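You operate a simulated robot arm through the tools that you are given. There is no shell and no other tool.

Carry out the task below with a simulated two-armed robot. There is one attempt and no reset: what you move stays moved.

## Task
Wipe the haze off the lens and put it in its case.
Fine: lift the jar's lid, damp the lens pad on the sponge, rub till the glass is clear; pad back on its spot, lid back on the jar. Set down upright: lens pad. What is to be rubbed or washed off counts as gone when no trace of it is left.

The check looks at the end state, three seconds after you hand in, the way a careful person would. Anything else that was tipped, shoved, dropped, spilled or broken makes it a failure. A push-on lid holds only when it is set on centred and level and pressed home; a screw cap is set on level and turned clockwise until tight.

## Robot
Two 7-joint arms with two-finger parallel grippers on one trunk that stands fixed in place. Base frame: the origin is at the foot of the trunk, x ahead of it, y to its left, z up. Readings come in mm, degrees, newtons and seconds.
The left shoulder is at [77, 182, 1062], the right one opposite. With the tool pointing down near the work surface each hand reaches from about 300 to 760 mm from the base axis, measured 20 degrees to its own side. Payload 3.91 kg a hand.
Tool frame (each hand has its own): the origin (TCP) lies between the finger pads and is the grasp point; the fingertips stand 30 mm ahead of it; z points along the fingers, y is the line along which they close. Largest opening 110 mm; finger width 20, thickness 10; the body of the gripper, 48 by 112 mm, starts 55 mm behind the TCP.
Orientation is that of the tool frame in the base frame, as a unit quaternion [x, y, z, w]. With the fingers straight down and closing along the base's y, the tool's x points along the base's -x, its y along +y and its z along -z.

## Interface
- The arms move only by the tool drive_tool. It takes "left_deltas", "right_deltas" or both (then of equal length, played together; a hand with none holds still); each is a list of rows, each a list of 7 numbers: the shift along the tool's x, y, z in m, then the turn, a rotation vector about the tool's x, y, z in degrees, then the opening, from 0 (shut) to 1 (fully open). In form: [[x, y, z, ax, ay, az, jaw], ...]. A call has 1 to 20 rows; each row is the pose to reach, as a shift and turn from the pose commanded when the call began, along the tool's axes at that moment. Each row takes 0.2 s and may step no farther than 50 mm and 8.6 degrees from the row before; otherwise, or with a gripper value out of range, the whole call is refused. Where a pose cannot be reached the arm comes as near as it can. A force on the tool above 50 N (or 10 N above the force at the start of the call, whichever is more), or a blocked arm, ends the call early, and 0.2 s more pass. The fingers move at their own pace (about 72 mm/s each) and stop on an object; they squeeze with about 42 N. The grip force told is the motor's: it shows also when the fingers shut on nothing. Time passes only in rows, and 0.2 s behind the last, so rows that repeat a pose let the fingers close. The reply holds the time, the measured pose of the TCP, the force on the tool along the base axes, the opening and the grip force, in the units named above and with some noise, with the torque about the TCP (base axes, N m) and any sound that the robot's microphone picked up.
- Cameras (640 x 400 px; columns grow to the right, rows downward): "scene" is now at [206.9, -54.4, 1246.2]; the picture's right is [-0.63, -0.77, 0.00], its down [-0.45, 0.36, -0.82] and it looks along [0.63, -0.52, -0.58] (base axes); focal length 329 px, centre (320, 200). "left" rides on the left gripper at [72, -17, -103] in its tool frame; the picture's right is [0.23, 0.97, 0.00], its down [-0.76, 0.18, -0.62] and it looks along [-0.61, 0.14, 0.78] (tool axes); focal length 222 px, centre (320, 200). "right" rides on the right gripper at [72, 17, -103] in its tool frame; the picture's right is [-0.23, 0.97, 0.00], its down [-0.76, -0.18, -0.62] and it looks along [-0.61, -0.14, 0.78] (tool axes); focal length 222 px, centre (320, 200). There is no depth. A picture from a camera that has moved, and an enlarged one, comes with that camera's place and axes in the base frame and with its lens.
- get_image(camera): a new picture of that camera. It takes no simulated time.
- lift_body(by): slides the trunk up (or, below 0, down) by that many mm; the arms and the scene camera ride with it, the base frame stays. It gives what a move gives, with no picture.
- pan_tilt(pan, tilt): turns the head with the scene camera to pan (to the left, within 80 degrees either way) and tilt (down, from -29 to 69), counted from straight ahead of the robot. It gives what a move gives.
- inspect(camera, box): a new picture of the part [left, top, right, bottom] of that camera's present view, enlarged. It takes no simulated time.
- finish_job(): hands the job in; it is judged then, once.

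Nothing tells you positions but the pictures and the camera data. Unless the task says otherwise, let go and move clear before handing in.

The tools are called after "Call:" as a command line: name --argument value ..., lists and objects as JSON in quotes. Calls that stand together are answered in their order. drive_tool: Moves the arms, as the interface text tells. Its arguments: {"type":"object","properties":{"left_deltas":{"type":"array","items":{"type":"array","items":{"type":"number"}}},"right_deltas":{"type":"array","items":{"type":"array","items":{"type":"number"}}}},"required":[]} The other tools are called the same way: lift_body (by) slides the trunk up or down; pan_tilt (pan, tilt) turns the head that bears the scene camera; get_image (camera) takes a picture; inspect (camera, box) takes an enlarged picture of a part of a camera's view; finish_job () hands the job in.

At the start:

```text
t: 0.0
left_eef_pos: [424.5, -81.6, 1070.2]
left_tool_rot: [0.0, 1.0, -0.001, 0.0]
left_contact_force: [-1.0, -0.4, -0.2]
left_wrist_torque: [0.03, 0.02, -0.01]
left_grip_width: 110.0
left_finger_force: 0.0
right_eef_pos: [292.3, -403.9, 1060.5]
right_tool_rot: [0.002, 1.0, -0.001, 0.001]
right_contact_force: [0.4, 0.0, 0.2]
right_wrist_torque: [0.02, -0.02, -0.01]
right_grip_width: 110.0
right_finger_force: 0.0
trunk travel left (down, up): [-325.0, 189.0]
head pan, tilt: [-39.2, 35.2]
```

scene: 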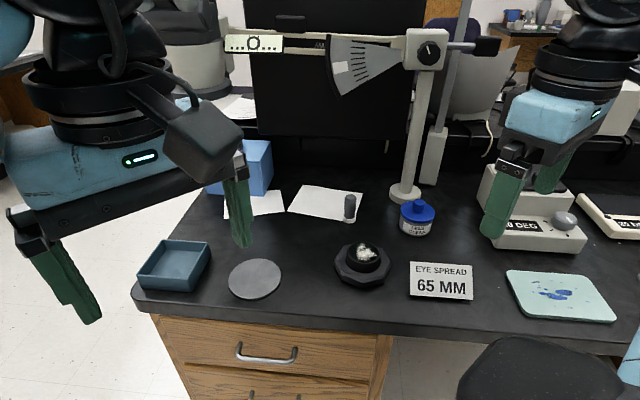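
right: 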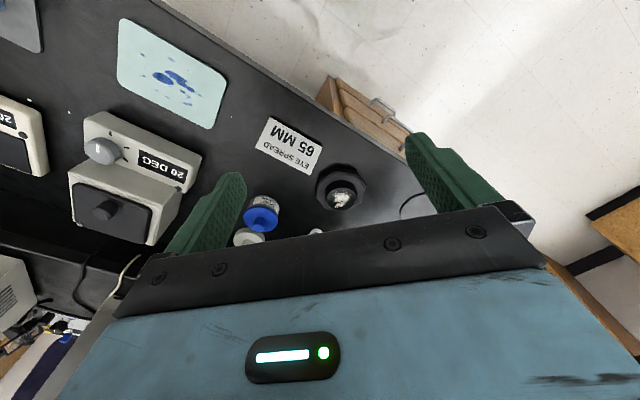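
left: 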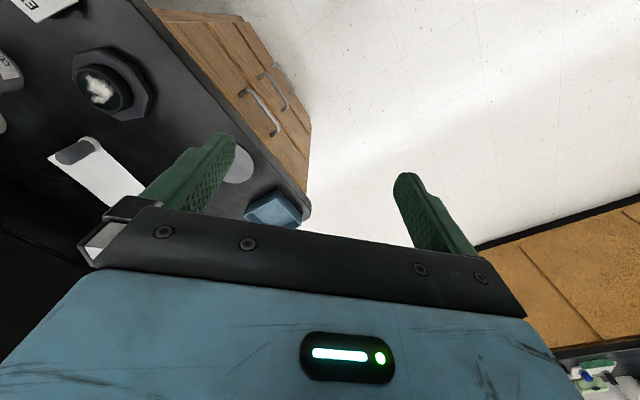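

I see a bench with an open blue tray, a grey disc, a dark octagonal holder with something hazy on it, a blue-lidded jar and a small grey cylinder on a sheet. I'll take enlarged views to identify each thing before moving.

Call:
inspect --camera "scene" --box '[120, 180, 320, 310]'

Call:
inspect --camera "scene" --box '[300, 180, 480, 310]'

Call:
inspect --camera "scene" --box '[470, 140, 640, 330]'

Call:
inspect --camera "right" --box '[220, 100, 420, 260]'

Call:
inspect --camera "left" --box '[0, 0, 320, 240]'

```text
3.08 times, centred on (220, 245) of scene
camera zoom: at [206.9, -54.4, 1246.2], right [-0.63, -0.77, 0.0], down [-0.45, 0.36, -0.82], along [0.63, -0.52, -0.58], focal length 1013 px, centre (628, 62)
```

zoom: 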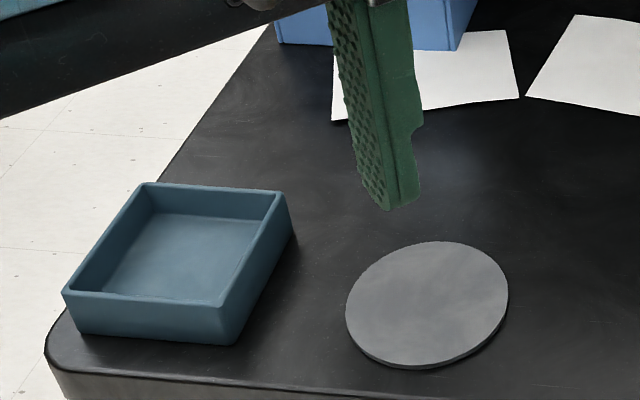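

```text
3.08 times, centred on (390, 245) of scene
camera zoom: at [206.9, -54.4, 1246.2], right [-0.63, -0.77, 0.0], down [-0.45, 0.36, -0.82], along [0.63, -0.52, -0.58], focal length 1013 px, centre (105, 62)
```

zoom: 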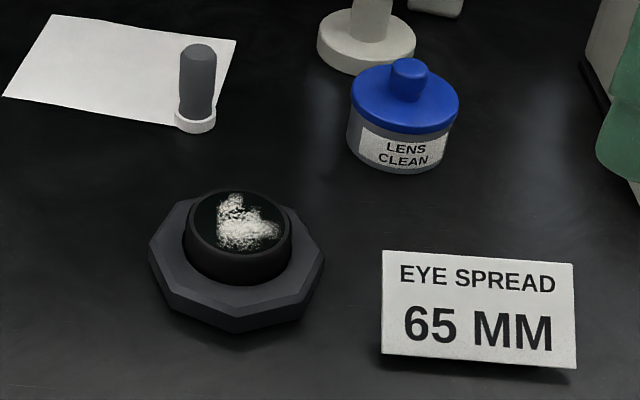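

```text
2.11 times, centred on (555, 235) of scene
camera zoom: at [206.9, -54.4, 1246.2], right [-0.63, -0.77, 0.0], down [-0.45, 0.36, -0.82], along [0.63, -0.52, -0.58], focal length 693 px, centre (-175, 126)
```

zoom: 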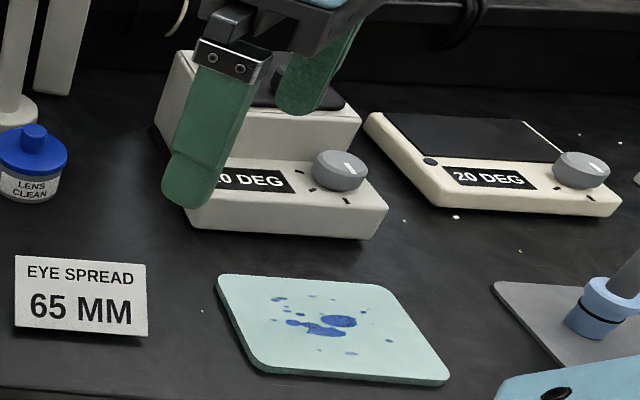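

```text
2.50 times, centred on (320, 180) of right
camera zoom: at [219.8, -386.6, 1162.6], right [0.23, 0.97, 0.0], down [0.76, -0.18, 0.62], along [0.61, -0.14, -0.78], focal length 555 px, centre (320, 250)
```

zoom: 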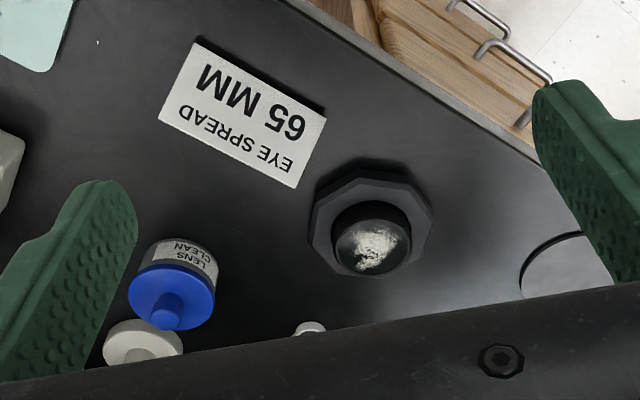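

```text
1.67 times, centred on (160, 120) of left
camera zoom: at [352.3, -99.2, 1172.6], right [-0.23, 0.97, 0.0], down [0.76, 0.18, 0.62], along [0.61, 0.14, -0.78], focal length 370 px, centre (587, 333)
```

zoom: 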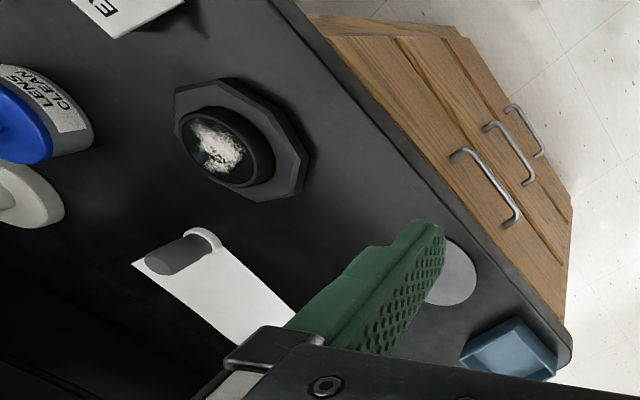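

The lens (black-rimmed puck with white haze) sits in an octagonal stand. The pad (grey handle, white felt) is on white paper, the jar has a blue push-on lid, and the blue tray is presumably the case. I'll move the left arm out of the view and look again from a tilted head.

Call:
drive_tool --left_deltas '[[0, 0.05, 0, 0, 0, 0, 1], [0, 0.1, 0, 0, 0, 0, 1], [0, 0.15, 0, 0, 0, 0, 1], [0, 0.2, 0, 0, 0, 0, 1], [0, 0.25, 0, 0, 0, 0, 1], [0, 0.3, 0, 0, 0, 0, 1]]'

Call:
pan_tilt --pan -35 --tilt 45

Call:
get_image --camera "scene"

Call:
get_image --camera "left"

```text
t: 1.4
left_eef_pos: [422.9, 219.5, 1071.1]
left_tool_rot: [0.0, 1.0, 0.0, 0.0]
left_contact_force: [-0.3, 0.8, 0.1]
left_wrist_torque: [0.0, 0.0, -0.04]
left_grip_width: 110.0
left_finger_force: 0.2
right_eef_pos: [291.3, -404.5, 1059.9]
right_tool_rot: [0.003, 1.0, 0.0, 0.001]
right_contact_force: [-1.1, -0.2, 0.4]
right_wrist_torque: [0.02, -0.02, 0.01]
right_grip_width: 110.1
right_finger_force: 0.0
trunk travel left (down, up): [-325.0, 189.0]
head pan, tilt: [-39.2, 35.2]
```

```text
t: 2.1
left_eef_pos: [423.9, 218.6, 1069.8]
left_tool_rot: [0.0, 1.0, -0.001, 0.0]
left_contact_force: [1.4, 0.5, 0.4]
left_wrist_torque: [0.01, -0.02, -0.03]
left_grip_width: 109.9
left_finger_force: 0.0
right_eef_pos: [291.3, -403.6, 1059.1]
right_tool_rot: [0.001, 1.0, -0.001, 0.0]
right_contact_force: [0.1, 0.5, 0.5]
right_wrist_torque: [-0.02, -0.02, 0.01]
right_grip_width: 109.9
right_finger_force: 0.0
trunk travel left (down, up): [-325.0, 189.0]
head pan, tilt: [-35.0, 45.0]
```

```text
taken
camera scene: at [205.3, -45.4, 1231.7], right [-0.57, -0.82, 0.0], down [-0.58, 0.41, -0.71], along [0.58, -0.41, -0.71], focal length 329 px, centre (320, 200)
```

scene: 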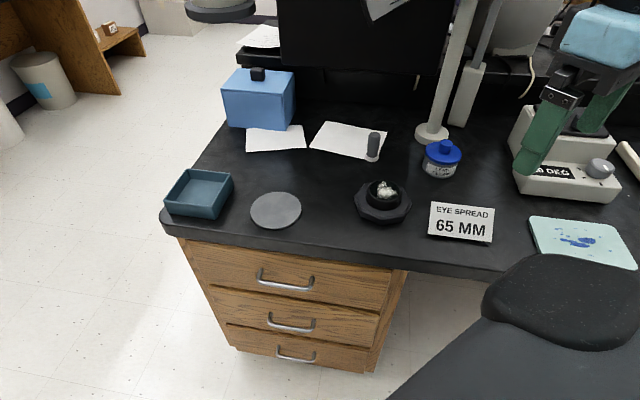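

```text
taken
camera left: at [352.3, 201.4, 1172.2], right [-0.23, 0.97, 0.0], down [0.76, 0.18, 0.62], along [0.61, 0.14, -0.78], focal length 222 px, centre (320, 200)
```

left: 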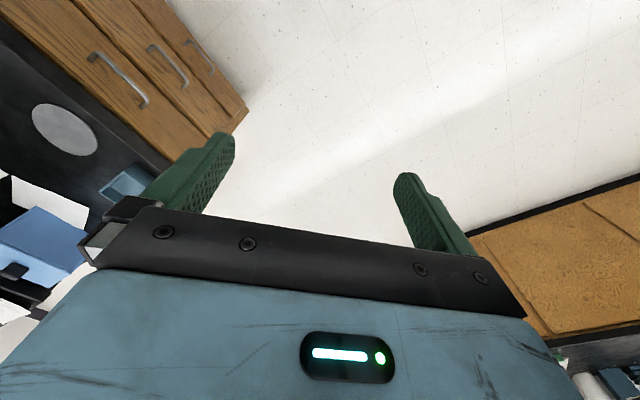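

The desk's visible more fully now. I'll enlarge the tray, the blue box, the disc, the pad and the lens to decide which one is the case.

Call:
inspect --camera "scene" --box '[150, 50, 320, 240]'

Call:
inspect --camera "scene" --box '[300, 110, 420, 190]'

Call:
inspect --camera "scene" --box '[340, 160, 430, 230]'

Call:
inspect --camera "scene" --box '[400, 110, 500, 190]'

Call:
inspect --camera "scene" --box '[155, 150, 235, 230]'

```text
2.11 times, centred on (235, 145) of scene
camera zoom: at [205.3, -45.4, 1231.7], right [-0.57, -0.82, 0.0], down [-0.58, 0.41, -0.71], along [0.58, -0.41, -0.71], focal length 693 px, centre (499, 316)
```

zoom: 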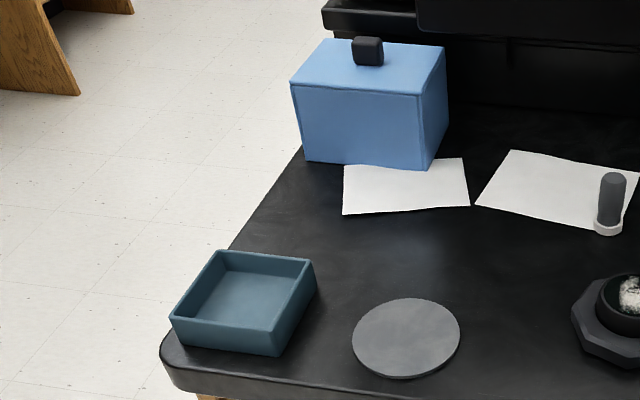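

```text
5.00 times, centred on (360, 150) of scene
camera zoom: at [205.3, -45.4, 1231.7], right [-0.57, -0.82, 0.0], down [-0.58, 0.41, -0.71], along [0.58, -0.41, -0.71], focal length 1646 px, centre (120, 450)
```

zoom: 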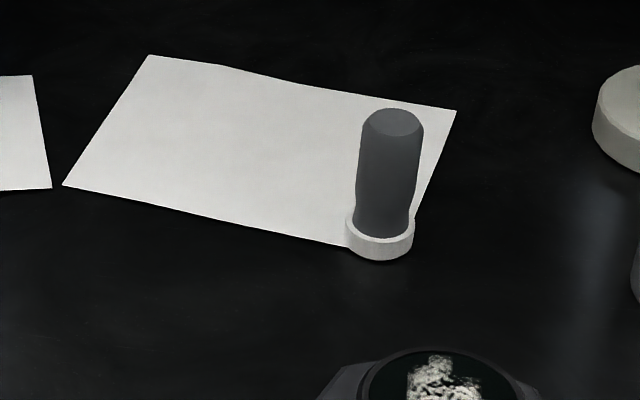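

```text
5.71 times, centred on (385, 195) of scene
camera zoom: at [205.3, -45.4, 1231.7], right [-0.57, -0.82, 0.0], down [-0.58, 0.41, -0.71], along [0.58, -0.41, -0.71], focal length 1881 px, centre (-51, 229)
```

zoom: 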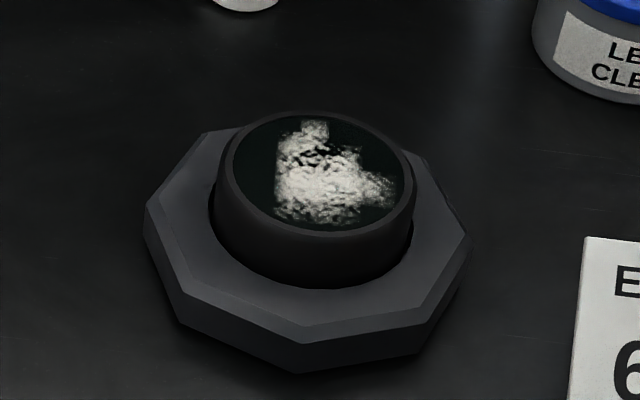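

```text
5.00 times, centred on (450, 150) of scene
camera zoom: at [205.3, -45.4, 1231.7], right [-0.57, -0.82, 0.0], down [-0.58, 0.41, -0.71], along [0.58, -0.41, -0.71], focal length 1646 px, centre (-330, 450)
```

zoom: 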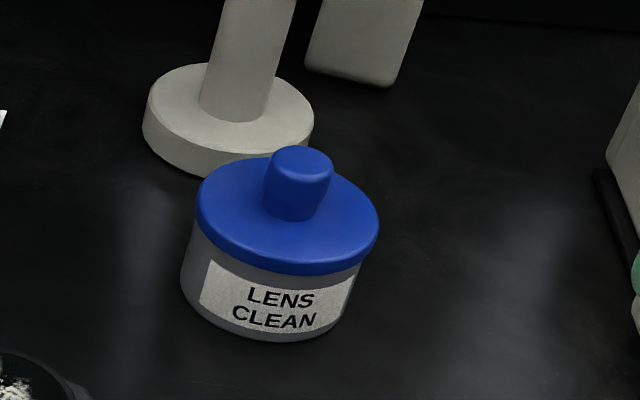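

```text
5.00 times, centred on (195, 190) of scene
camera zoom: at [205.3, -45.4, 1231.7], right [-0.57, -0.82, 0.0], down [-0.58, 0.41, -0.71], along [0.58, -0.41, -0.71], focal length 1646 px, centre (945, 250)
```

zoom: 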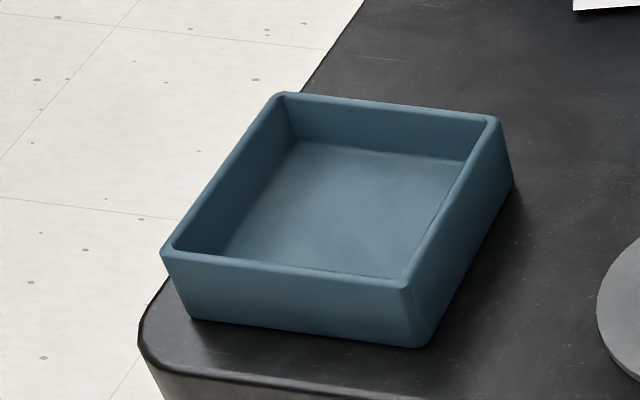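

The open blue tray is clearly the case, with the lens seated in a recess of the octagonal stand. I'll bring the right hand over the middle of the workspace, well above everything, for close views.

Call:
drive_tool --right_deltas '[[-0.03, -0.012, 0.02, 0, 0, 0, 1], [-0.065, -0.023, 0.04, 0, 0, 0, 1], [-0.1, -0.035, 0.06, 0, 0, 0, 1], [-0.129, -0.046, 0.08, 0, 0, 0, 1]]'

Call:
get_image --camera "right"

Call:
get_image --camera "scene"

```text
t: 3.1
left_eef_pos: [423.3, 219.6, 1070.3]
left_tool_rot: [0.0, 1.0, 0.001, 0.0]
left_contact_force: [0.3, 0.7, 0.4]
left_wrist_torque: [0.01, 0.02, -0.03]
left_grip_width: 109.9
left_finger_force: 0.1
right_eef_pos: [422.6, -450.3, 979.2]
right_tool_rot: [0.002, 1.0, -0.001, 0.001]
right_contact_force: [1.4, -0.3, 0.1]
right_wrist_torque: [0.0, -0.02, 0.03]
right_grip_width: 110.1
right_finger_force: 0.2
trunk travel left (down, up): [-325.0, 189.0]
head pan, tilt: [-35.0, 45.0]
```

```text
taken
camera right: at [350.6, -432.4, 1081.8], right [0.23, 0.97, 0.0], down [0.76, -0.18, 0.62], along [0.61, -0.14, -0.78], focal length 222 px, centre (320, 200)
```

right: 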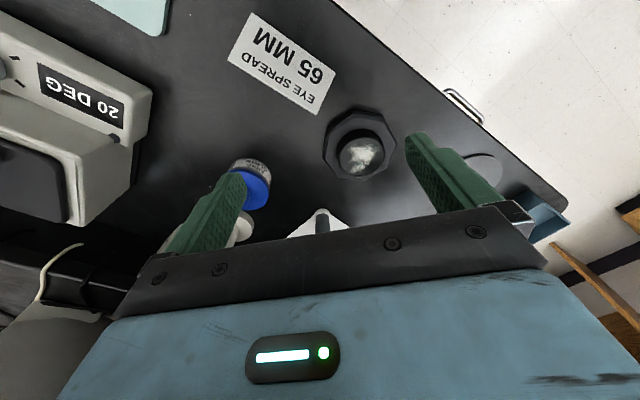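

```text
taken
camera scene: at [205.8, -45.6, 1231.5], right [-0.57, -0.82, 0.0], down [-0.58, 0.41, -0.71], along [0.58, -0.41, -0.71], focal length 329 px, centre (320, 200)
```

scene: 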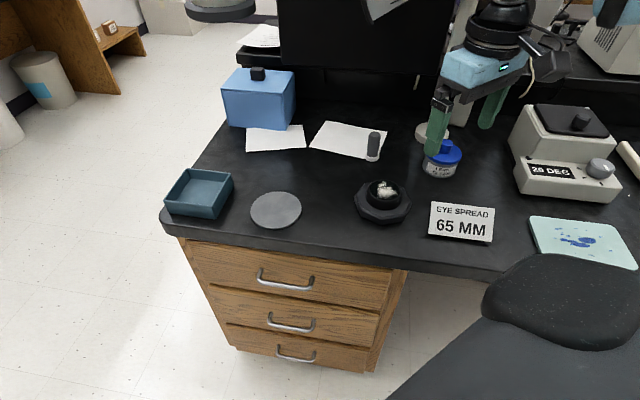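

The table surface triangulates to z≈758, the lens top to z≈793 near (510,-412), and the jar is near (520,-590). Next I move the right hand above the jar for an accurate fix on its knob.

Call:
drive_tool --right_deltas '[[-0.025, -0.035, 0.0, 0, 0, 0, 1], [-0.05, -0.07, 0.0, 0, 0, 0, 1], [-0.075, -0.105, 0.0, 0, 0, 0, 1], [-0.098, -0.14, 0.01, 0, 0, 0, 1]]'

Call:
get_image --camera "right"

Call:
get_image --camera "scene"

```text
t: 4.1
left_eef_pos: [425.2, 219.2, 1070.3]
left_tool_rot: [-0.001, 1.0, -0.001, -0.001]
left_contact_force: [-0.4, 0.2, 0.2]
left_wrist_torque: [-0.02, -0.03, 0.01]
left_grip_width: 110.1
left_finger_force: 0.0
right_eef_pos: [520.5, -591.3, 968.0]
right_tool_rot: [0.001, 1.0, 0.0, 0.0]
right_contact_force: [0.3, -0.5, -1.0]
right_wrist_torque: [0.01, 0.04, -0.02]
right_grip_width: 109.8
right_finger_force: 0.0
trunk travel left (down, up): [-325.0, 189.0]
head pan, tilt: [-35.0, 45.0]
```

```text
taken
camera right: at [447.7, -573.9, 1071.1], right [0.23, 0.97, 0.0], down [0.76, -0.18, 0.62], along [0.61, -0.14, -0.78], focal length 222 px, centre (320, 200)
```

right: 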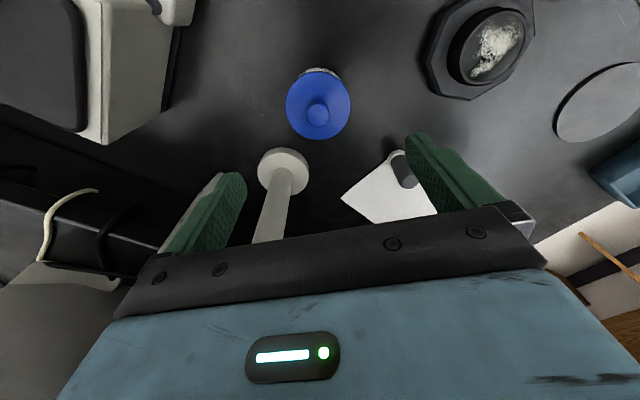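

```text
taken
camera scene: at [205.9, -45.9, 1231.5], right [-0.57, -0.82, 0.0], down [-0.58, 0.41, -0.71], along [0.58, -0.41, -0.71], focal length 329 px, centre (320, 200)
```

scene: 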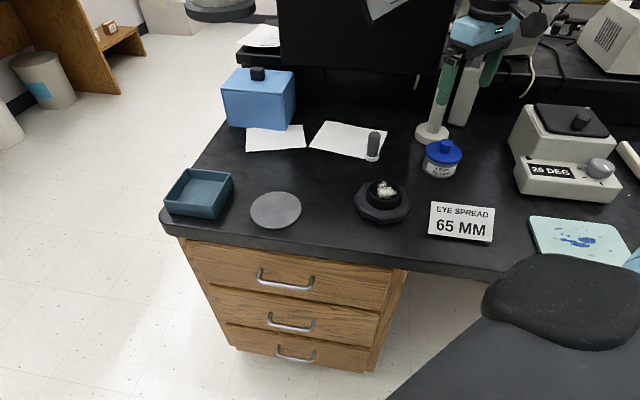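

The jar's lid is in view between the fingers, with the pole beyond it. I'll enlarge to measure the lid, lens and pad.

Call:
inspect --camera "right" --box '[260, 40, 390, 140]'

Call:
inspect --camera "right" --box '[400, 0, 560, 110]'

Call:
inspect --camera "right" --box '[330, 130, 450, 230]'

```text
4.00 times, centred on (325, 90) of right
camera zoom: at [447.7, -573.9, 1071.1], right [0.23, 0.97, 0.0], down [0.76, -0.18, 0.62], along [0.61, -0.14, -0.78], focal length 888 px, centre (300, 640)
```

zoom: 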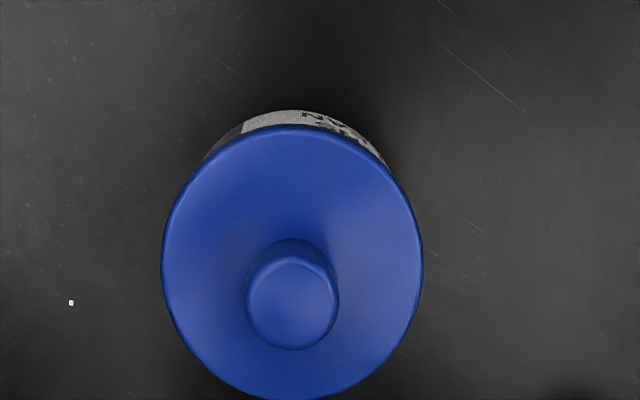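

```text
3.64 times, centred on (480, 55) of right
camera zoom: at [447.7, -573.9, 1071.1], right [0.23, 0.97, 0.0], down [0.76, -0.18, 0.62], along [0.61, -0.14, -0.78], focal length 808 px, centre (-262, 727)
```

zoom: 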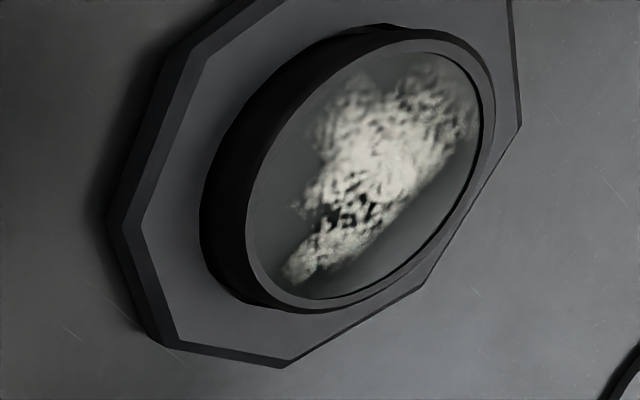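

```text
4.00 times, centred on (390, 180) of right
camera zoom: at [447.7, -573.9, 1071.1], right [0.23, 0.97, 0.0], down [0.76, -0.18, 0.62], along [0.61, -0.14, -0.78], focal length 888 px, centre (40, 280)
```

zoom: 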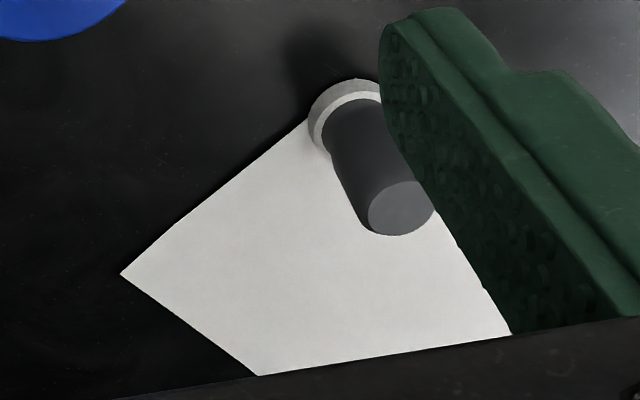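

The knob top is at about (525,-595,826) with a diameter of ~27 mm, and the lid is about 76 mm across. I'll descend over it partway with a narrower opening and check the alignment.

Call:
drive_tool --right_deltas '[[-0.005, -0.004, 0.02, 0, 0, 0, 0.6], [-0.005, -0.004, 0.05, 0, 0, 0, 0.6], [-0.005, -0.004, 0.08, 0, 0, 0, 0.6], [-0.005, -0.004, 0.1, 0, 0, 0, 0.6]]'

Call:
get_image --camera "right"

Call:
inspect --camera "scene" --box '[390, 90, 510, 190]'

```text
t: 5.1
left_eef_pos: [424.1, 218.6, 1070.3]
left_tool_rot: [0.0, 1.0, 0.0, 0.0]
left_contact_force: [0.1, -0.1, -0.2]
left_wrist_torque: [-0.03, 0.01, 0.0]
left_grip_width: 110.0
left_finger_force: 0.0
right_eef_pos: [523.9, -595.0, 869.6]
right_tool_rot: [0.001, 1.0, 0.0, 0.001]
right_contact_force: [-0.2, -0.3, -0.2]
right_wrist_torque: [0.02, 0.02, 0.03]
right_grip_width: 65.9
right_finger_force: 0.1
trunk travel left (down, up): [-325.0, 189.0]
head pan, tilt: [-35.0, 45.0]
```

```text
taken
camera right: at [451.7, -577.7, 973.0], right [0.23, 0.97, 0.0], down [0.76, -0.18, 0.62], along [0.61, -0.14, -0.78], focal length 222 px, centre (320, 200)
```

right: 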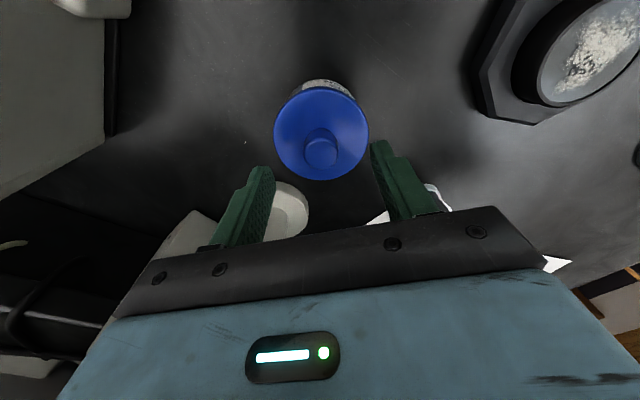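

```text
4.00 times, centred on (450, 140) of scene
camera zoom: at [205.2, -45.6, 1231.7], right [-0.57, -0.82, 0.0], down [-0.58, 0.41, -0.71], along [0.58, -0.41, -0.71], focal length 1317 px, centre (-200, 440)
```

zoom: 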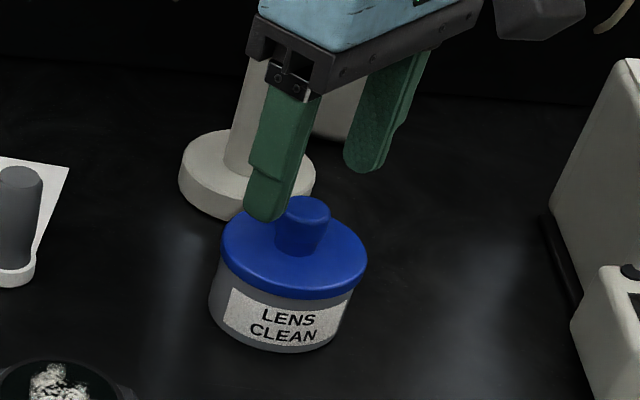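

The knob top lies on the tool axis within a millimetre. I descend to just above the lid's plate and close on the knob.

Call:
drive_tool --right_deltas '[[0, 0, 0.015, 0, 0, 0, 0.6], [0, 0, 0.03, 0, 0, 0, 0.6], [0, 0, 0.03, 0, 0, 0, 0.3], [0, 0, 0.03, 0, 0, 0, 0.0], [0, 0, 0.03, 0, 0, 0, 0.0], [0, 0, 0.03, 0, 0, 0, 0.0]]'

Call:
get_image --camera "right"

Call:
inspect --camera "scene" --box '[390, 90, 510, 190]'

```text
t: 6.5
left_eef_pos: [424.5, 219.2, 1069.3]
left_tool_rot: [-0.001, 1.0, 0.0, 0.0]
left_contact_force: [-0.3, -0.6, 0.3]
left_wrist_torque: [-0.01, -0.03, 0.0]
left_grip_width: 109.9
left_finger_force: 0.0
right_eef_pos: [524.6, -595.4, 839.9]
right_tool_rot: [0.001, 1.0, 0.0, 0.001]
right_contact_force: [-0.6, 0.0, -0.4]
right_wrist_torque: [0.04, 0.0, -0.04]
right_grip_width: 23.8
right_finger_force: 42.4
trunk travel left (down, up): [-325.0, 189.0]
head pan, tilt: [-35.0, 45.0]
heard: snap
```

```text
taken
camera right: at [451.9, -577.6, 942.7], right [0.23, 0.97, 0.0], down [0.76, -0.18, 0.62], along [0.61, -0.14, -0.78], focal length 222 px, centre (320, 200)
```

right: 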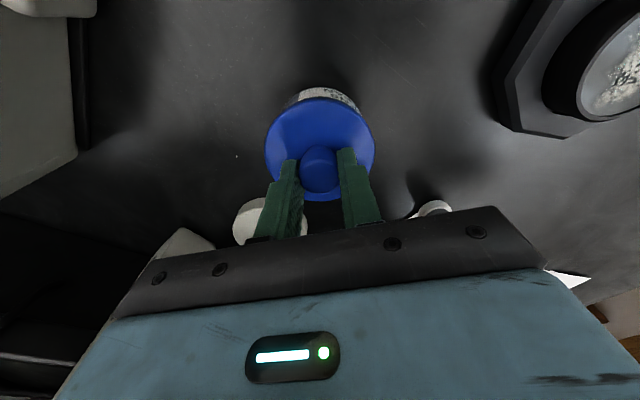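

```text
4.00 times, centred on (450, 140) of scene
camera zoom: at [205.3, -45.5, 1231.6], right [-0.57, -0.82, 0.0], down [-0.58, 0.41, -0.71], along [0.58, -0.41, -0.71], focal length 1317 px, centre (-200, 440)
```

zoom: 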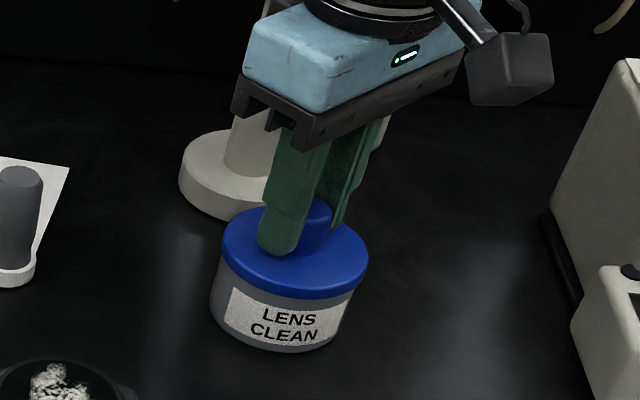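

The knob is gripped (23.8 mm) and a snap was heard. I'll lift slowly, straight up, and check that only the lid comes.

Call:
drive_tool --right_deltas '[[0, 0, -0.004, 0, 0, 0, 0], [0, 0, -0.008, 0, 0, 0, 0], [0, 0, -0.014, 0, 0, 0, 0], [0, 0, -0.02, 0, 0, 0, 0], [0, 0, -0.03, 0, 0, 0, 0]]'

Call:
inspect --camera "scene" --box '[390, 90, 510, 190]'

```text
t: 7.7
left_eef_pos: [423.4, 217.5, 1070.9]
left_tool_rot: [0.0, 1.0, 0.0, 0.0]
left_contact_force: [-0.3, -0.4, -0.8]
left_wrist_torque: [0.0, -0.01, 0.01]
left_grip_width: 110.2
left_finger_force: 0.0
right_eef_pos: [523.3, -594.6, 869.4]
right_tool_rot: [0.002, 1.0, 0.0, 0.001]
right_contact_force: [0.5, -0.4, -0.5]
right_wrist_torque: [-0.01, -0.04, 0.0]
right_grip_width: 23.7
right_finger_force: 42.6
trunk travel left (down, up): [-325.0, 189.0]
head pan, tilt: [-35.0, 45.0]
```

```text
4.00 times, centred on (450, 140) of scene
camera zoom: at [205.2, -45.4, 1231.7], right [-0.57, -0.82, 0.0], down [-0.58, 0.41, -0.71], along [0.58, -0.41, -0.71], focal length 1317 px, centre (-200, 440)
```

zoom: 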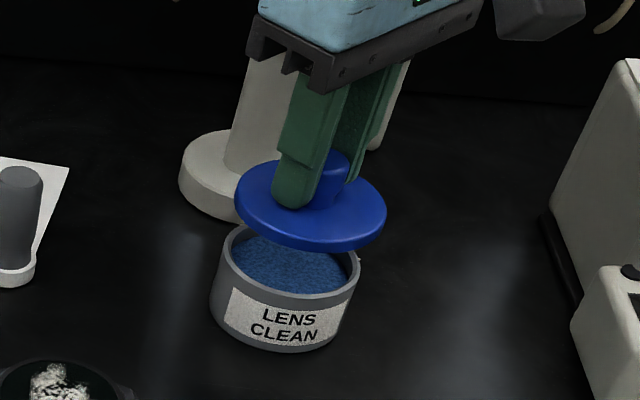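

Only the lid came up; the blue sponge is visible in the jar. I'll carry the lid to the free bench area near (425,-600) and lower it to just above the table.

Call:
drive_tool --right_deltas '[[0.0, 0, -0.03, 0, 0, 0, 0], [0.04, -0.002, -0.04, 0, 0, 0, 0], [0.08, -0.005, -0.04, 0, 0, 0, 0], [0.1, -0.005, -0.03, 0, 0, 0, 0], [0.1, -0.005, 0.01, 0, 0, 0, 0], [0.1, -0.005, 0.04, 0, 0, 0, 0], [0.1, -0.005, 0.052, 0, 0, 0, 0]]'

Call:
get_image --camera "scene"

Call:
inspect --camera "scene" --box '[420, 110, 560, 220]'

Call:
get_image --camera "right"

```text
t: 9.3
left_eef_pos: [424.6, 219.1, 1069.5]
left_tool_rot: [-0.001, 1.0, 0.0, 0.0]
left_contact_force: [0.2, 0.6, -0.2]
left_wrist_torque: [0.0, 0.02, 0.01]
left_grip_width: 109.8
left_finger_force: 0.0
right_eef_pos: [424.1, -599.6, 816.1]
right_tool_rot: [0.001, 1.0, 0.0, 0.0]
right_contact_force: [0.3, 0.0, -0.4]
right_wrist_torque: [-0.03, 0.0, -0.04]
right_grip_width: 23.6
right_finger_force: 42.0
trunk travel left (down, up): [-325.0, 189.0]
head pan, tilt: [-35.0, 45.0]
```

```text
taken
camera scene: at [205.4, -45.5, 1231.6], right [-0.57, -0.82, 0.0], down [-0.58, 0.41, -0.71], along [0.58, -0.41, -0.71], focal length 329 px, centre (320, 200)
```

scene: 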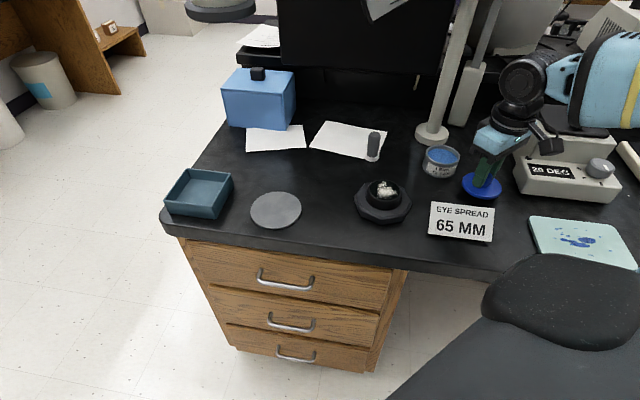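

```text
3.64 times, centred on (490, 165) of scene
camera zoom: at [205.4, -45.5, 1231.6], right [-0.57, -0.82, 0.0], down [-0.58, 0.41, -0.71], along [0.58, -0.41, -0.71], focal length 1197 px, centre (-298, 327)
```

zoom: 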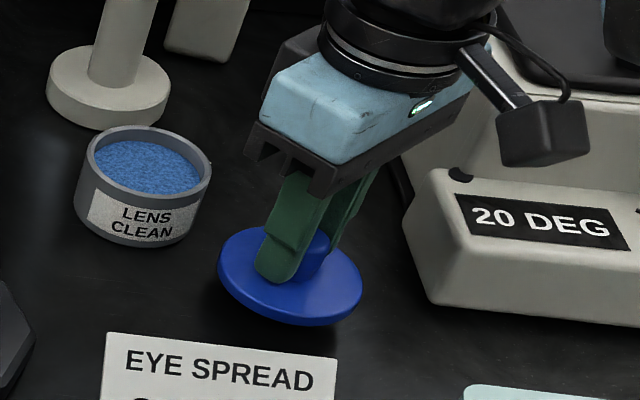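

```text
taken
camera right: at [351.0, -582.0, 920.1], right [0.23, 0.97, 0.0], down [0.76, -0.18, 0.62], along [0.61, -0.14, -0.78], focal length 222 px, centre (320, 200)
```

right: 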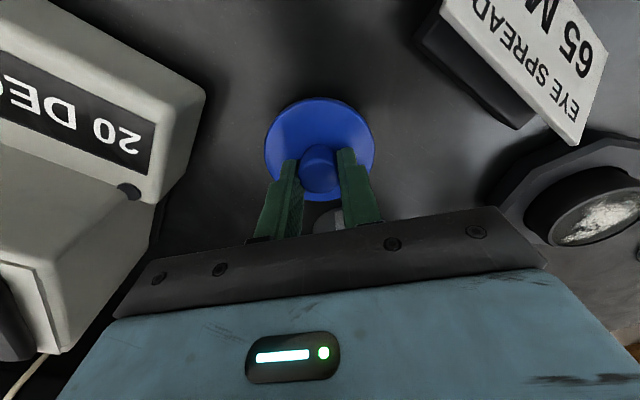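

The lid hangs just over clear bench. I lower it gently in small steps watching for contact force.

Call:
drive_tool --right_deltas '[[0, 0, 0.003, 0, 0, 0, 0], [0, 0, 0.006, 0, 0, 0, 0]]'

Call:
inspect --camera "scene" --box '[450, 140, 530, 210]'

```text
t: 9.9
left_eef_pos: [423.7, 220.0, 1070.8]
left_tool_rot: [-0.001, 1.0, 0.0, 0.0]
left_contact_force: [-1.0, -0.1, -0.2]
left_wrist_torque: [0.01, -0.02, 0.02]
left_grip_width: 109.9
left_finger_force: 0.0
right_eef_pos: [424.8, -599.4, 810.6]
right_tool_rot: [0.002, 1.0, 0.001, 0.001]
right_contact_force: [-0.3, -0.5, -0.2]
right_wrist_torque: [0.01, 0.05, 0.0]
right_grip_width: 23.7
right_finger_force: 41.9
trunk travel left (down, up): [-325.0, 189.0]
head pan, tilt: [-35.0, 45.0]
```

```text
5.71 times, centred on (490, 175) of scene
camera zoom: at [205.3, -45.5, 1231.6], right [-0.57, -0.82, 0.0], down [-0.58, 0.41, -0.71], along [0.58, -0.41, -0.71], focal length 1881 px, centre (-651, 343)
```

zoom: 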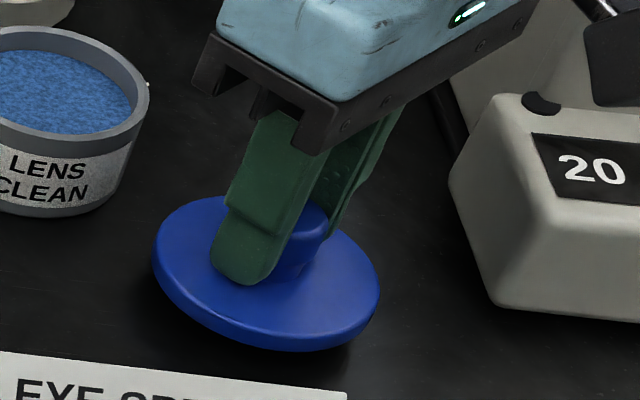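

No contact yet; I continue lowering in small steps.

Call:
drive_tool --right_deltas '[[0, 0, 0.002, 0, 0, 0, 0], [0, 0, 0.004, 0, 0, 0, 0]]'

Call:
inspect --camera "scene" --box '[450, 140, 530, 210]'

```text
t: 10.5
left_eef_pos: [424.1, 218.4, 1070.5]
left_tool_rot: [0.0, 1.0, 0.0, -0.001]
left_contact_force: [-0.1, -0.8, -0.3]
left_wrist_torque: [0.02, 0.02, -0.03]
left_grip_width: 110.1
left_finger_force: 0.0
right_eef_pos: [423.7, -599.6, 807.3]
right_tool_rot: [0.002, 1.0, 0.0, 0.001]
right_contact_force: [-0.4, -0.3, -0.8]
right_wrist_torque: [-0.01, 0.06, -0.02]
right_grip_width: 23.6
right_finger_force: 42.0
trunk travel left (down, up): [-325.0, 189.0]
head pan, tilt: [-35.0, 45.0]
```

```text
5.71 times, centred on (490, 175) of scene
camera zoom: at [205.3, -45.5, 1231.6], right [-0.57, -0.82, 0.0], down [-0.58, 0.41, -0.71], along [0.58, -0.41, -0.71], focal length 1881 px, centre (-651, 343)
```

zoom: 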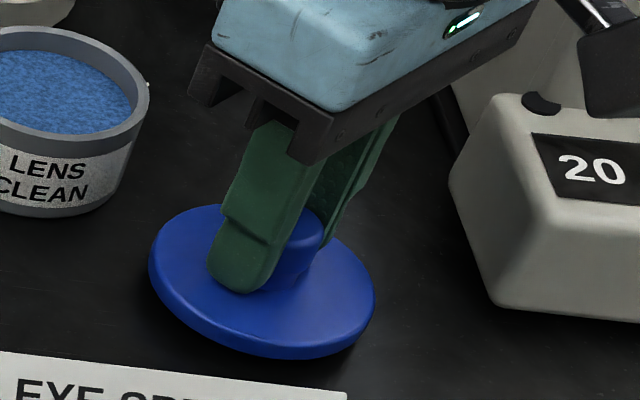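

Call:
drive_tool --right_deltas '[[0, 0, 0.002, 0, 0, 0, 0], [0, 0, 0.003, 0, 0, 0, 0]]'

```text
t: 11.1
left_eef_pos: [424.1, 219.3, 1070.3]
left_tool_rot: [0.0, 1.0, 0.0, 0.0]
left_contact_force: [-0.4, -0.2, -0.3]
left_wrist_torque: [-0.03, 0.03, 0.01]
left_grip_width: 109.8
left_finger_force: 0.1
right_eef_pos: [423.8, -599.1, 805.6]
right_tool_rot: [0.002, 1.0, 0.0, 0.001]
right_contact_force: [-0.9, -1.0, 4.5]
right_wrist_torque: [-0.02, 0.05, 0.02]
right_grip_width: 23.9
right_finger_force: 42.2
trunk travel left (down, up): [-325.0, 189.0]
head pan, tilt: [-35.0, 45.0]
```

Contact (about 4.5 N up) shows the lid is resting on the bench. I release it and rise, then go look at the pad.

Call:
drive_tool --right_deltas '[[0, 0, -0.001, 0, 0, 0, 0.3], [0, 0, -0.001, 0, 0, 0, 0.6], [0, 0, -0.02, 0, 0, 0, 0.6], [0, 0, -0.06, 0, 0, 0, 0.6], [0, 0, -0.1, 0, 0, 0, 0.6], [0, 0, -0.14, 0, 0, 0, 0.6]]'

Call:
get_image --camera "scene"

Call:
get_image --camera "right"

```text
t: 12.5
left_eef_pos: [424.3, 219.3, 1069.7]
left_tool_rot: [0.0, 1.0, 0.001, 0.0]
left_contact_force: [-0.2, 0.4, 0.4]
left_wrist_torque: [-0.02, 0.01, 0.0]
left_grip_width: 110.0
left_finger_force: 0.1
right_eef_pos: [424.1, -599.5, 945.4]
right_tool_rot: [0.0, 1.0, 0.0, 0.0]
right_contact_force: [0.1, -0.3, 0.4]
right_wrist_torque: [-0.02, 0.0, -0.01]
right_grip_width: 65.9
right_finger_force: 0.1
trunk travel left (down, up): [-325.0, 189.0]
head pan, tilt: [-35.0, 45.0]
```

```text
taken
camera scene: at [205.1, -44.9, 1231.7], right [-0.57, -0.82, 0.0], down [-0.58, 0.41, -0.71], along [0.58, -0.41, -0.71], focal length 329 px, centre (320, 200)
```

scene: 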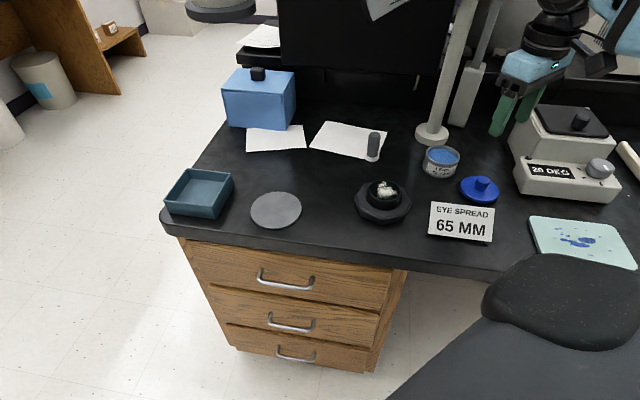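

```text
taken
camera right: at [351.2, -581.5, 1048.4], right [0.23, 0.97, 0.0], down [0.76, -0.18, 0.62], along [0.61, -0.14, -0.78], focal length 222 px, centre (320, 200)
```

right: 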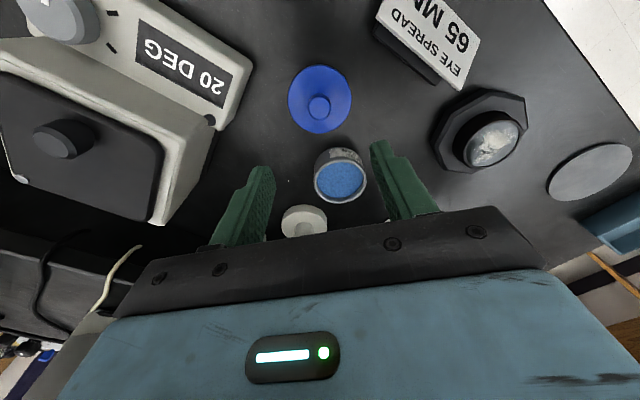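

The lid rests level on the bench. The pad stands near (634,-493), ~28 mm handle, top z≈823; I move above it for a close fix.

Call:
drive_tool --right_deltas '[[-0.035, 0.018, 0, 0, 0, 0, 0.6], [-0.07, 0.036, 0, 0, 0, 0, 0.6], [-0.105, 0.053, 0, 0, 0, 0, 0.6], [-0.14, 0.071, 0, 0, 0, 0, 0.6], [-0.175, 0.089, 0, 0, 0, 0, 0.6], [-0.21, 0.1065, 0, 0, 0, 0, 0.6]]'

Call:
get_image --camera "right"

Call:
inspect --camera "right" --box '[260, 40, 390, 140]'

Call:
get_image --camera "scene"

```text
t: 13.9
left_eef_pos: [425.8, 218.9, 1068.2]
left_tool_rot: [0.0, 1.0, 0.001, 0.0]
left_contact_force: [0.0, 0.3, 0.3]
left_wrist_torque: [-0.01, -0.01, 0.03]
left_grip_width: 110.1
left_finger_force: 0.0
right_eef_pos: [633.8, -493.2, 943.4]
right_tool_rot: [0.002, 1.0, 0.0, 0.0]
right_contact_force: [0.3, -0.4, -0.1]
right_wrist_torque: [0.01, 0.01, 0.01]
right_grip_width: 65.6
right_finger_force: 0.0
trunk travel left (down, up): [-325.0, 189.0]
head pan, tilt: [-35.0, 45.0]
```

```text
taken
camera right: at [562.6, -475.2, 1047.0], right [0.23, 0.97, 0.0], down [0.76, -0.18, 0.62], along [0.61, -0.14, -0.78], focal length 222 px, centre (320, 200)
```

right: 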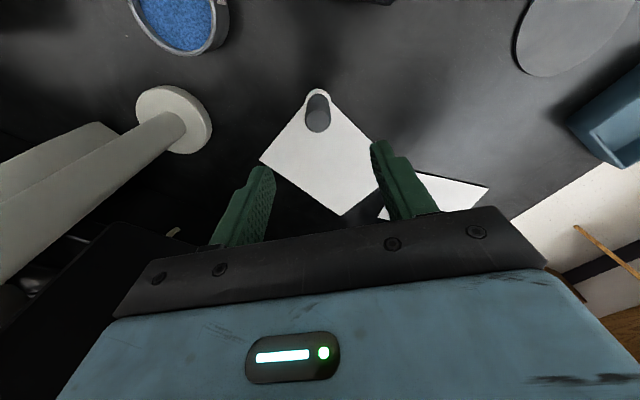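

```text
4.00 times, centred on (325, 90) of right
camera zoom: at [562.6, -475.2, 1047.0], right [0.23, 0.97, 0.0], down [0.76, -0.18, 0.62], along [0.61, -0.14, -0.78], focal length 888 px, centre (300, 640)
```

zoom: 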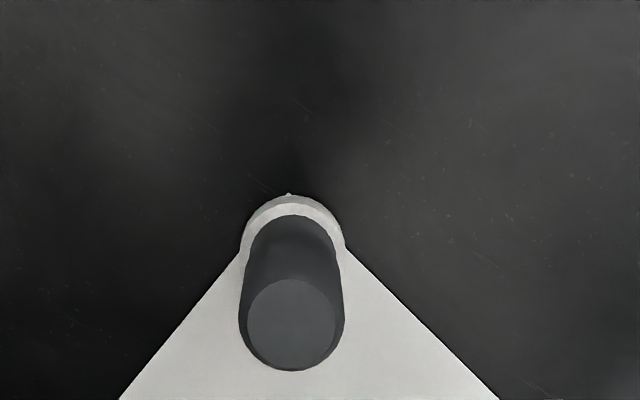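

```text
taken
camera scene: at [206.2, -45.1, 1231.5], right [-0.57, -0.82, 0.0], down [-0.58, 0.41, -0.71], along [0.58, -0.41, -0.71], focal length 329 px, centre (320, 200)
```

scene: 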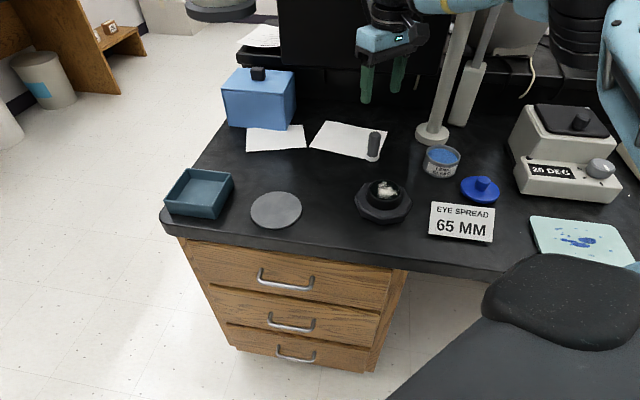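

The handle top is at (639,-496,820), the table near z≈755. I descend around the handle and check reach partway.

Call:
drive_tool --right_deltas '[[-0.005, -0.0024, 0.03, 0, 0, 0, 0.6], [-0.005, -0.0024, 0.06, 0, 0, 0, 0.6], [-0.005, -0.0024, 0.075, 0, 0, 0, 0.6]]'

Call:
inspect --camera "right" --box '[220, 80, 420, 240]'

Call:
inspect --camera "scene" --box '[320, 80, 420, 180]'

```text
t: 14.7
left_eef_pos: [423.7, 218.5, 1069.5]
left_tool_rot: [0.0, 1.0, 0.0, 0.0]
left_contact_force: [-0.1, -0.6, 0.1]
left_wrist_torque: [0.0, 0.03, 0.04]
left_grip_width: 109.9
left_finger_force: 0.0
right_eef_pos: [640.3, -496.5, 869.4]
right_tool_rot: [0.001, 1.0, 0.0, 0.001]
right_contact_force: [0.0, 0.0, 0.3]
right_wrist_torque: [0.03, 0.03, 0.01]
right_grip_width: 65.8
right_finger_force: 0.1
trunk travel left (down, up): [-325.0, 189.0]
head pan, tilt: [-35.0, 45.0]
```

```text
2.50 times, centred on (320, 160) of right
camera zoom: at [567.0, -478.7, 972.6], right [0.23, 0.97, 0.0], down [0.76, -0.18, 0.62], along [0.61, -0.14, -0.78], focal length 555 px, centre (320, 300)
```

zoom: 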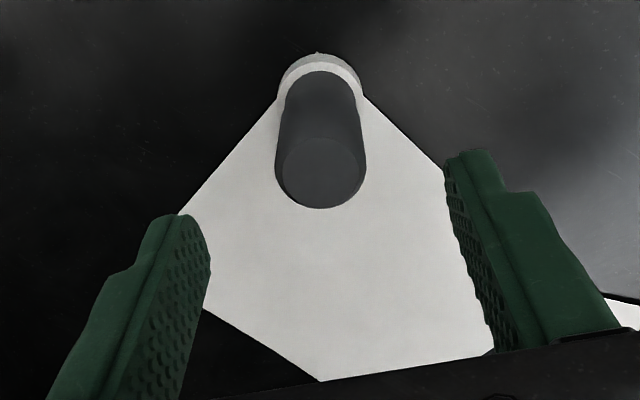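

```text
4.00 times, centred on (370, 130) of scene
camera zoom: at [205.7, -45.5, 1231.6], right [-0.57, -0.82, 0.0], down [-0.58, 0.41, -0.71], along [0.58, -0.41, -0.71], focal length 1317 px, centre (120, 480)
```

zoom: 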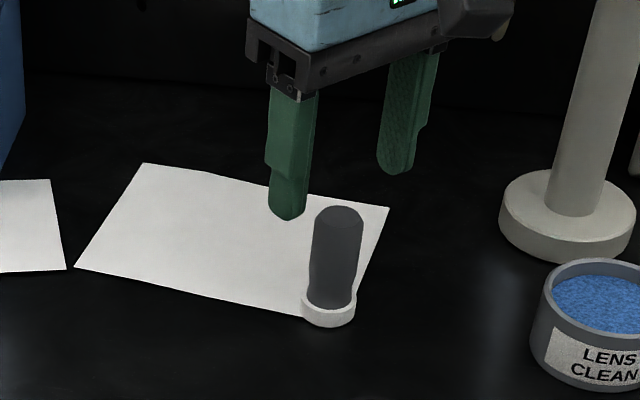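

Aligned within about a millimetre. I descend to grip the upper handle (tips ~28 mm above the felt's underside) and close.

Call:
drive_tool --right_deltas '[[0, 0, 0.02, 0, 0, 0, 0.6], [0, 0, 0.04, 0, 0, 0, 0.6], [0, 0, 0.056, 0, 0, 0, 0.6], [0, 0, 0.056, 0, 0, 0, 0.4], [0, 0, 0.056, 0, 0, 0, 0.0], [0, 0, 0.056, 0, 0, 0, 0.0], [0, 0, 0.056, 0, 0, 0, 0.0]]'

Call:
inspect --camera "right" --box '[220, 80, 420, 240]'

Call:
inspect --camera "scene" --box '[320, 80, 420, 180]'

```text
t: 16.3
left_eef_pos: [425.5, 218.4, 1070.2]
left_tool_rot: [0.0, 1.0, 0.0, 0.0]
left_contact_force: [0.2, -0.8, 0.4]
left_wrist_torque: [0.0, -0.02, 0.03]
left_grip_width: 109.8
left_finger_force: 0.1
right_eef_pos: [640.4, -495.1, 813.2]
right_tool_rot: [0.002, 1.0, 0.0, 0.001]
right_contact_force: [0.6, 0.1, 0.1]
right_wrist_torque: [-0.04, -0.01, 0.01]
right_grip_width: 25.6
right_finger_force: 41.9
trunk travel left (down, up): [-325.0, 189.0]
head pan, tilt: [-35.0, 45.0]
```

```text
2.50 times, centred on (320, 160) of right
camera zoom: at [566.8, -478.7, 916.9], right [0.23, 0.97, 0.0], down [0.76, -0.18, 0.62], along [0.61, -0.14, -0.78], focal length 555 px, centre (320, 300)
```

zoom: 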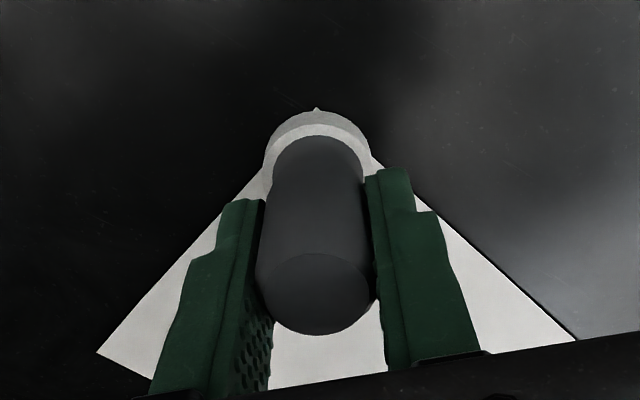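

```text
4.00 times, centred on (370, 130) of scene
camera zoom: at [205.4, -45.5, 1231.6], right [-0.57, -0.82, 0.0], down [-0.58, 0.41, -0.71], along [0.58, -0.41, -0.71], focal length 1317 px, centre (120, 480)
```

zoom: 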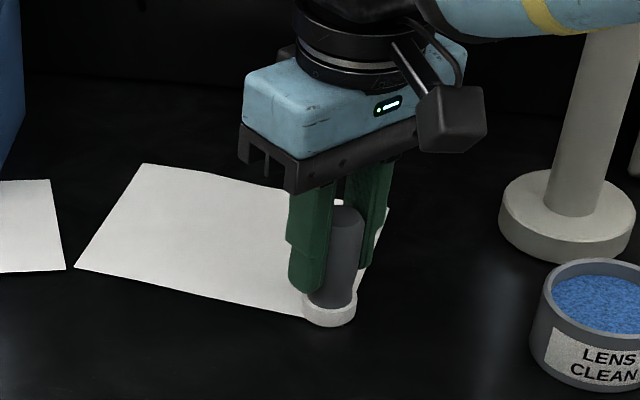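

The pad is gripped at 25.6 mm. I lift it straight up, carry it over the open jar, and come down to just above the sponge.

Call:
drive_tool --right_deltas '[[0, 0, -0.02, 0, 0, 0, 0], [0, 0, -0.06, 0, 0, 0, 0], [0, 0, -0.1, 0, 0, 0, 0], [0.03, -0.025, -0.1, 0, 0, 0, 0], [0.06, -0.05, -0.1, 0, 0, 0, 0], [0.09, -0.075, -0.1, 0, 0, 0, 0], [0.115, -0.099, -0.1, 0, 0, 0, 0], [0.115, -0.099, -0.07, 0, 0, 0, 0], [0.115, -0.099, -0.055, 0, 0, 0, 0]]'

Call:
get_image --camera "right"

Call:
inspect --camera "scene" --box '[390, 90, 510, 190]'

```text
t: 18.3
left_eef_pos: [424.2, 219.4, 1070.6]
left_tool_rot: [0.0, 1.0, 0.0, 0.0]
left_contact_force: [-0.4, 0.1, 0.2]
left_wrist_torque: [0.04, -0.03, 0.01]
left_grip_width: 109.9
left_finger_force: 0.1
right_eef_pos: [523.2, -593.3, 867.4]
right_tool_rot: [0.002, 1.0, 0.0, 0.001]
right_contact_force: [-0.2, 0.6, -0.5]
right_wrist_torque: [0.02, 0.02, -0.02]
right_grip_width: 25.3
right_finger_force: 42.0
trunk travel left (down, up): [-325.0, 189.0]
head pan, tilt: [-35.0, 45.0]
```

```text
taken
camera right: at [450.9, -577.2, 971.5], right [0.23, 0.97, 0.0], down [0.76, -0.18, 0.62], along [0.61, -0.14, -0.78], focal length 222 px, centre (320, 200)
```

right: 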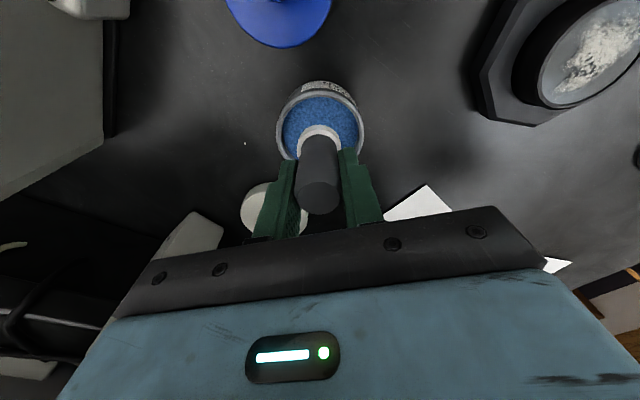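

```text
4.00 times, centred on (450, 140) of scene
camera zoom: at [205.1, -45.6, 1231.7], right [-0.57, -0.82, 0.0], down [-0.58, 0.41, -0.71], along [0.58, -0.41, -0.71], focal length 1317 px, centre (-200, 440)
```

zoom: 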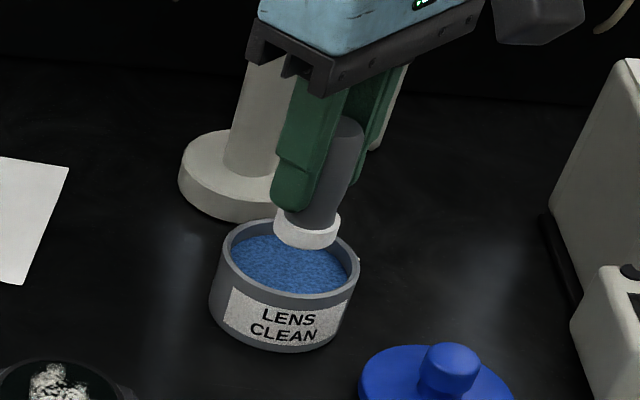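

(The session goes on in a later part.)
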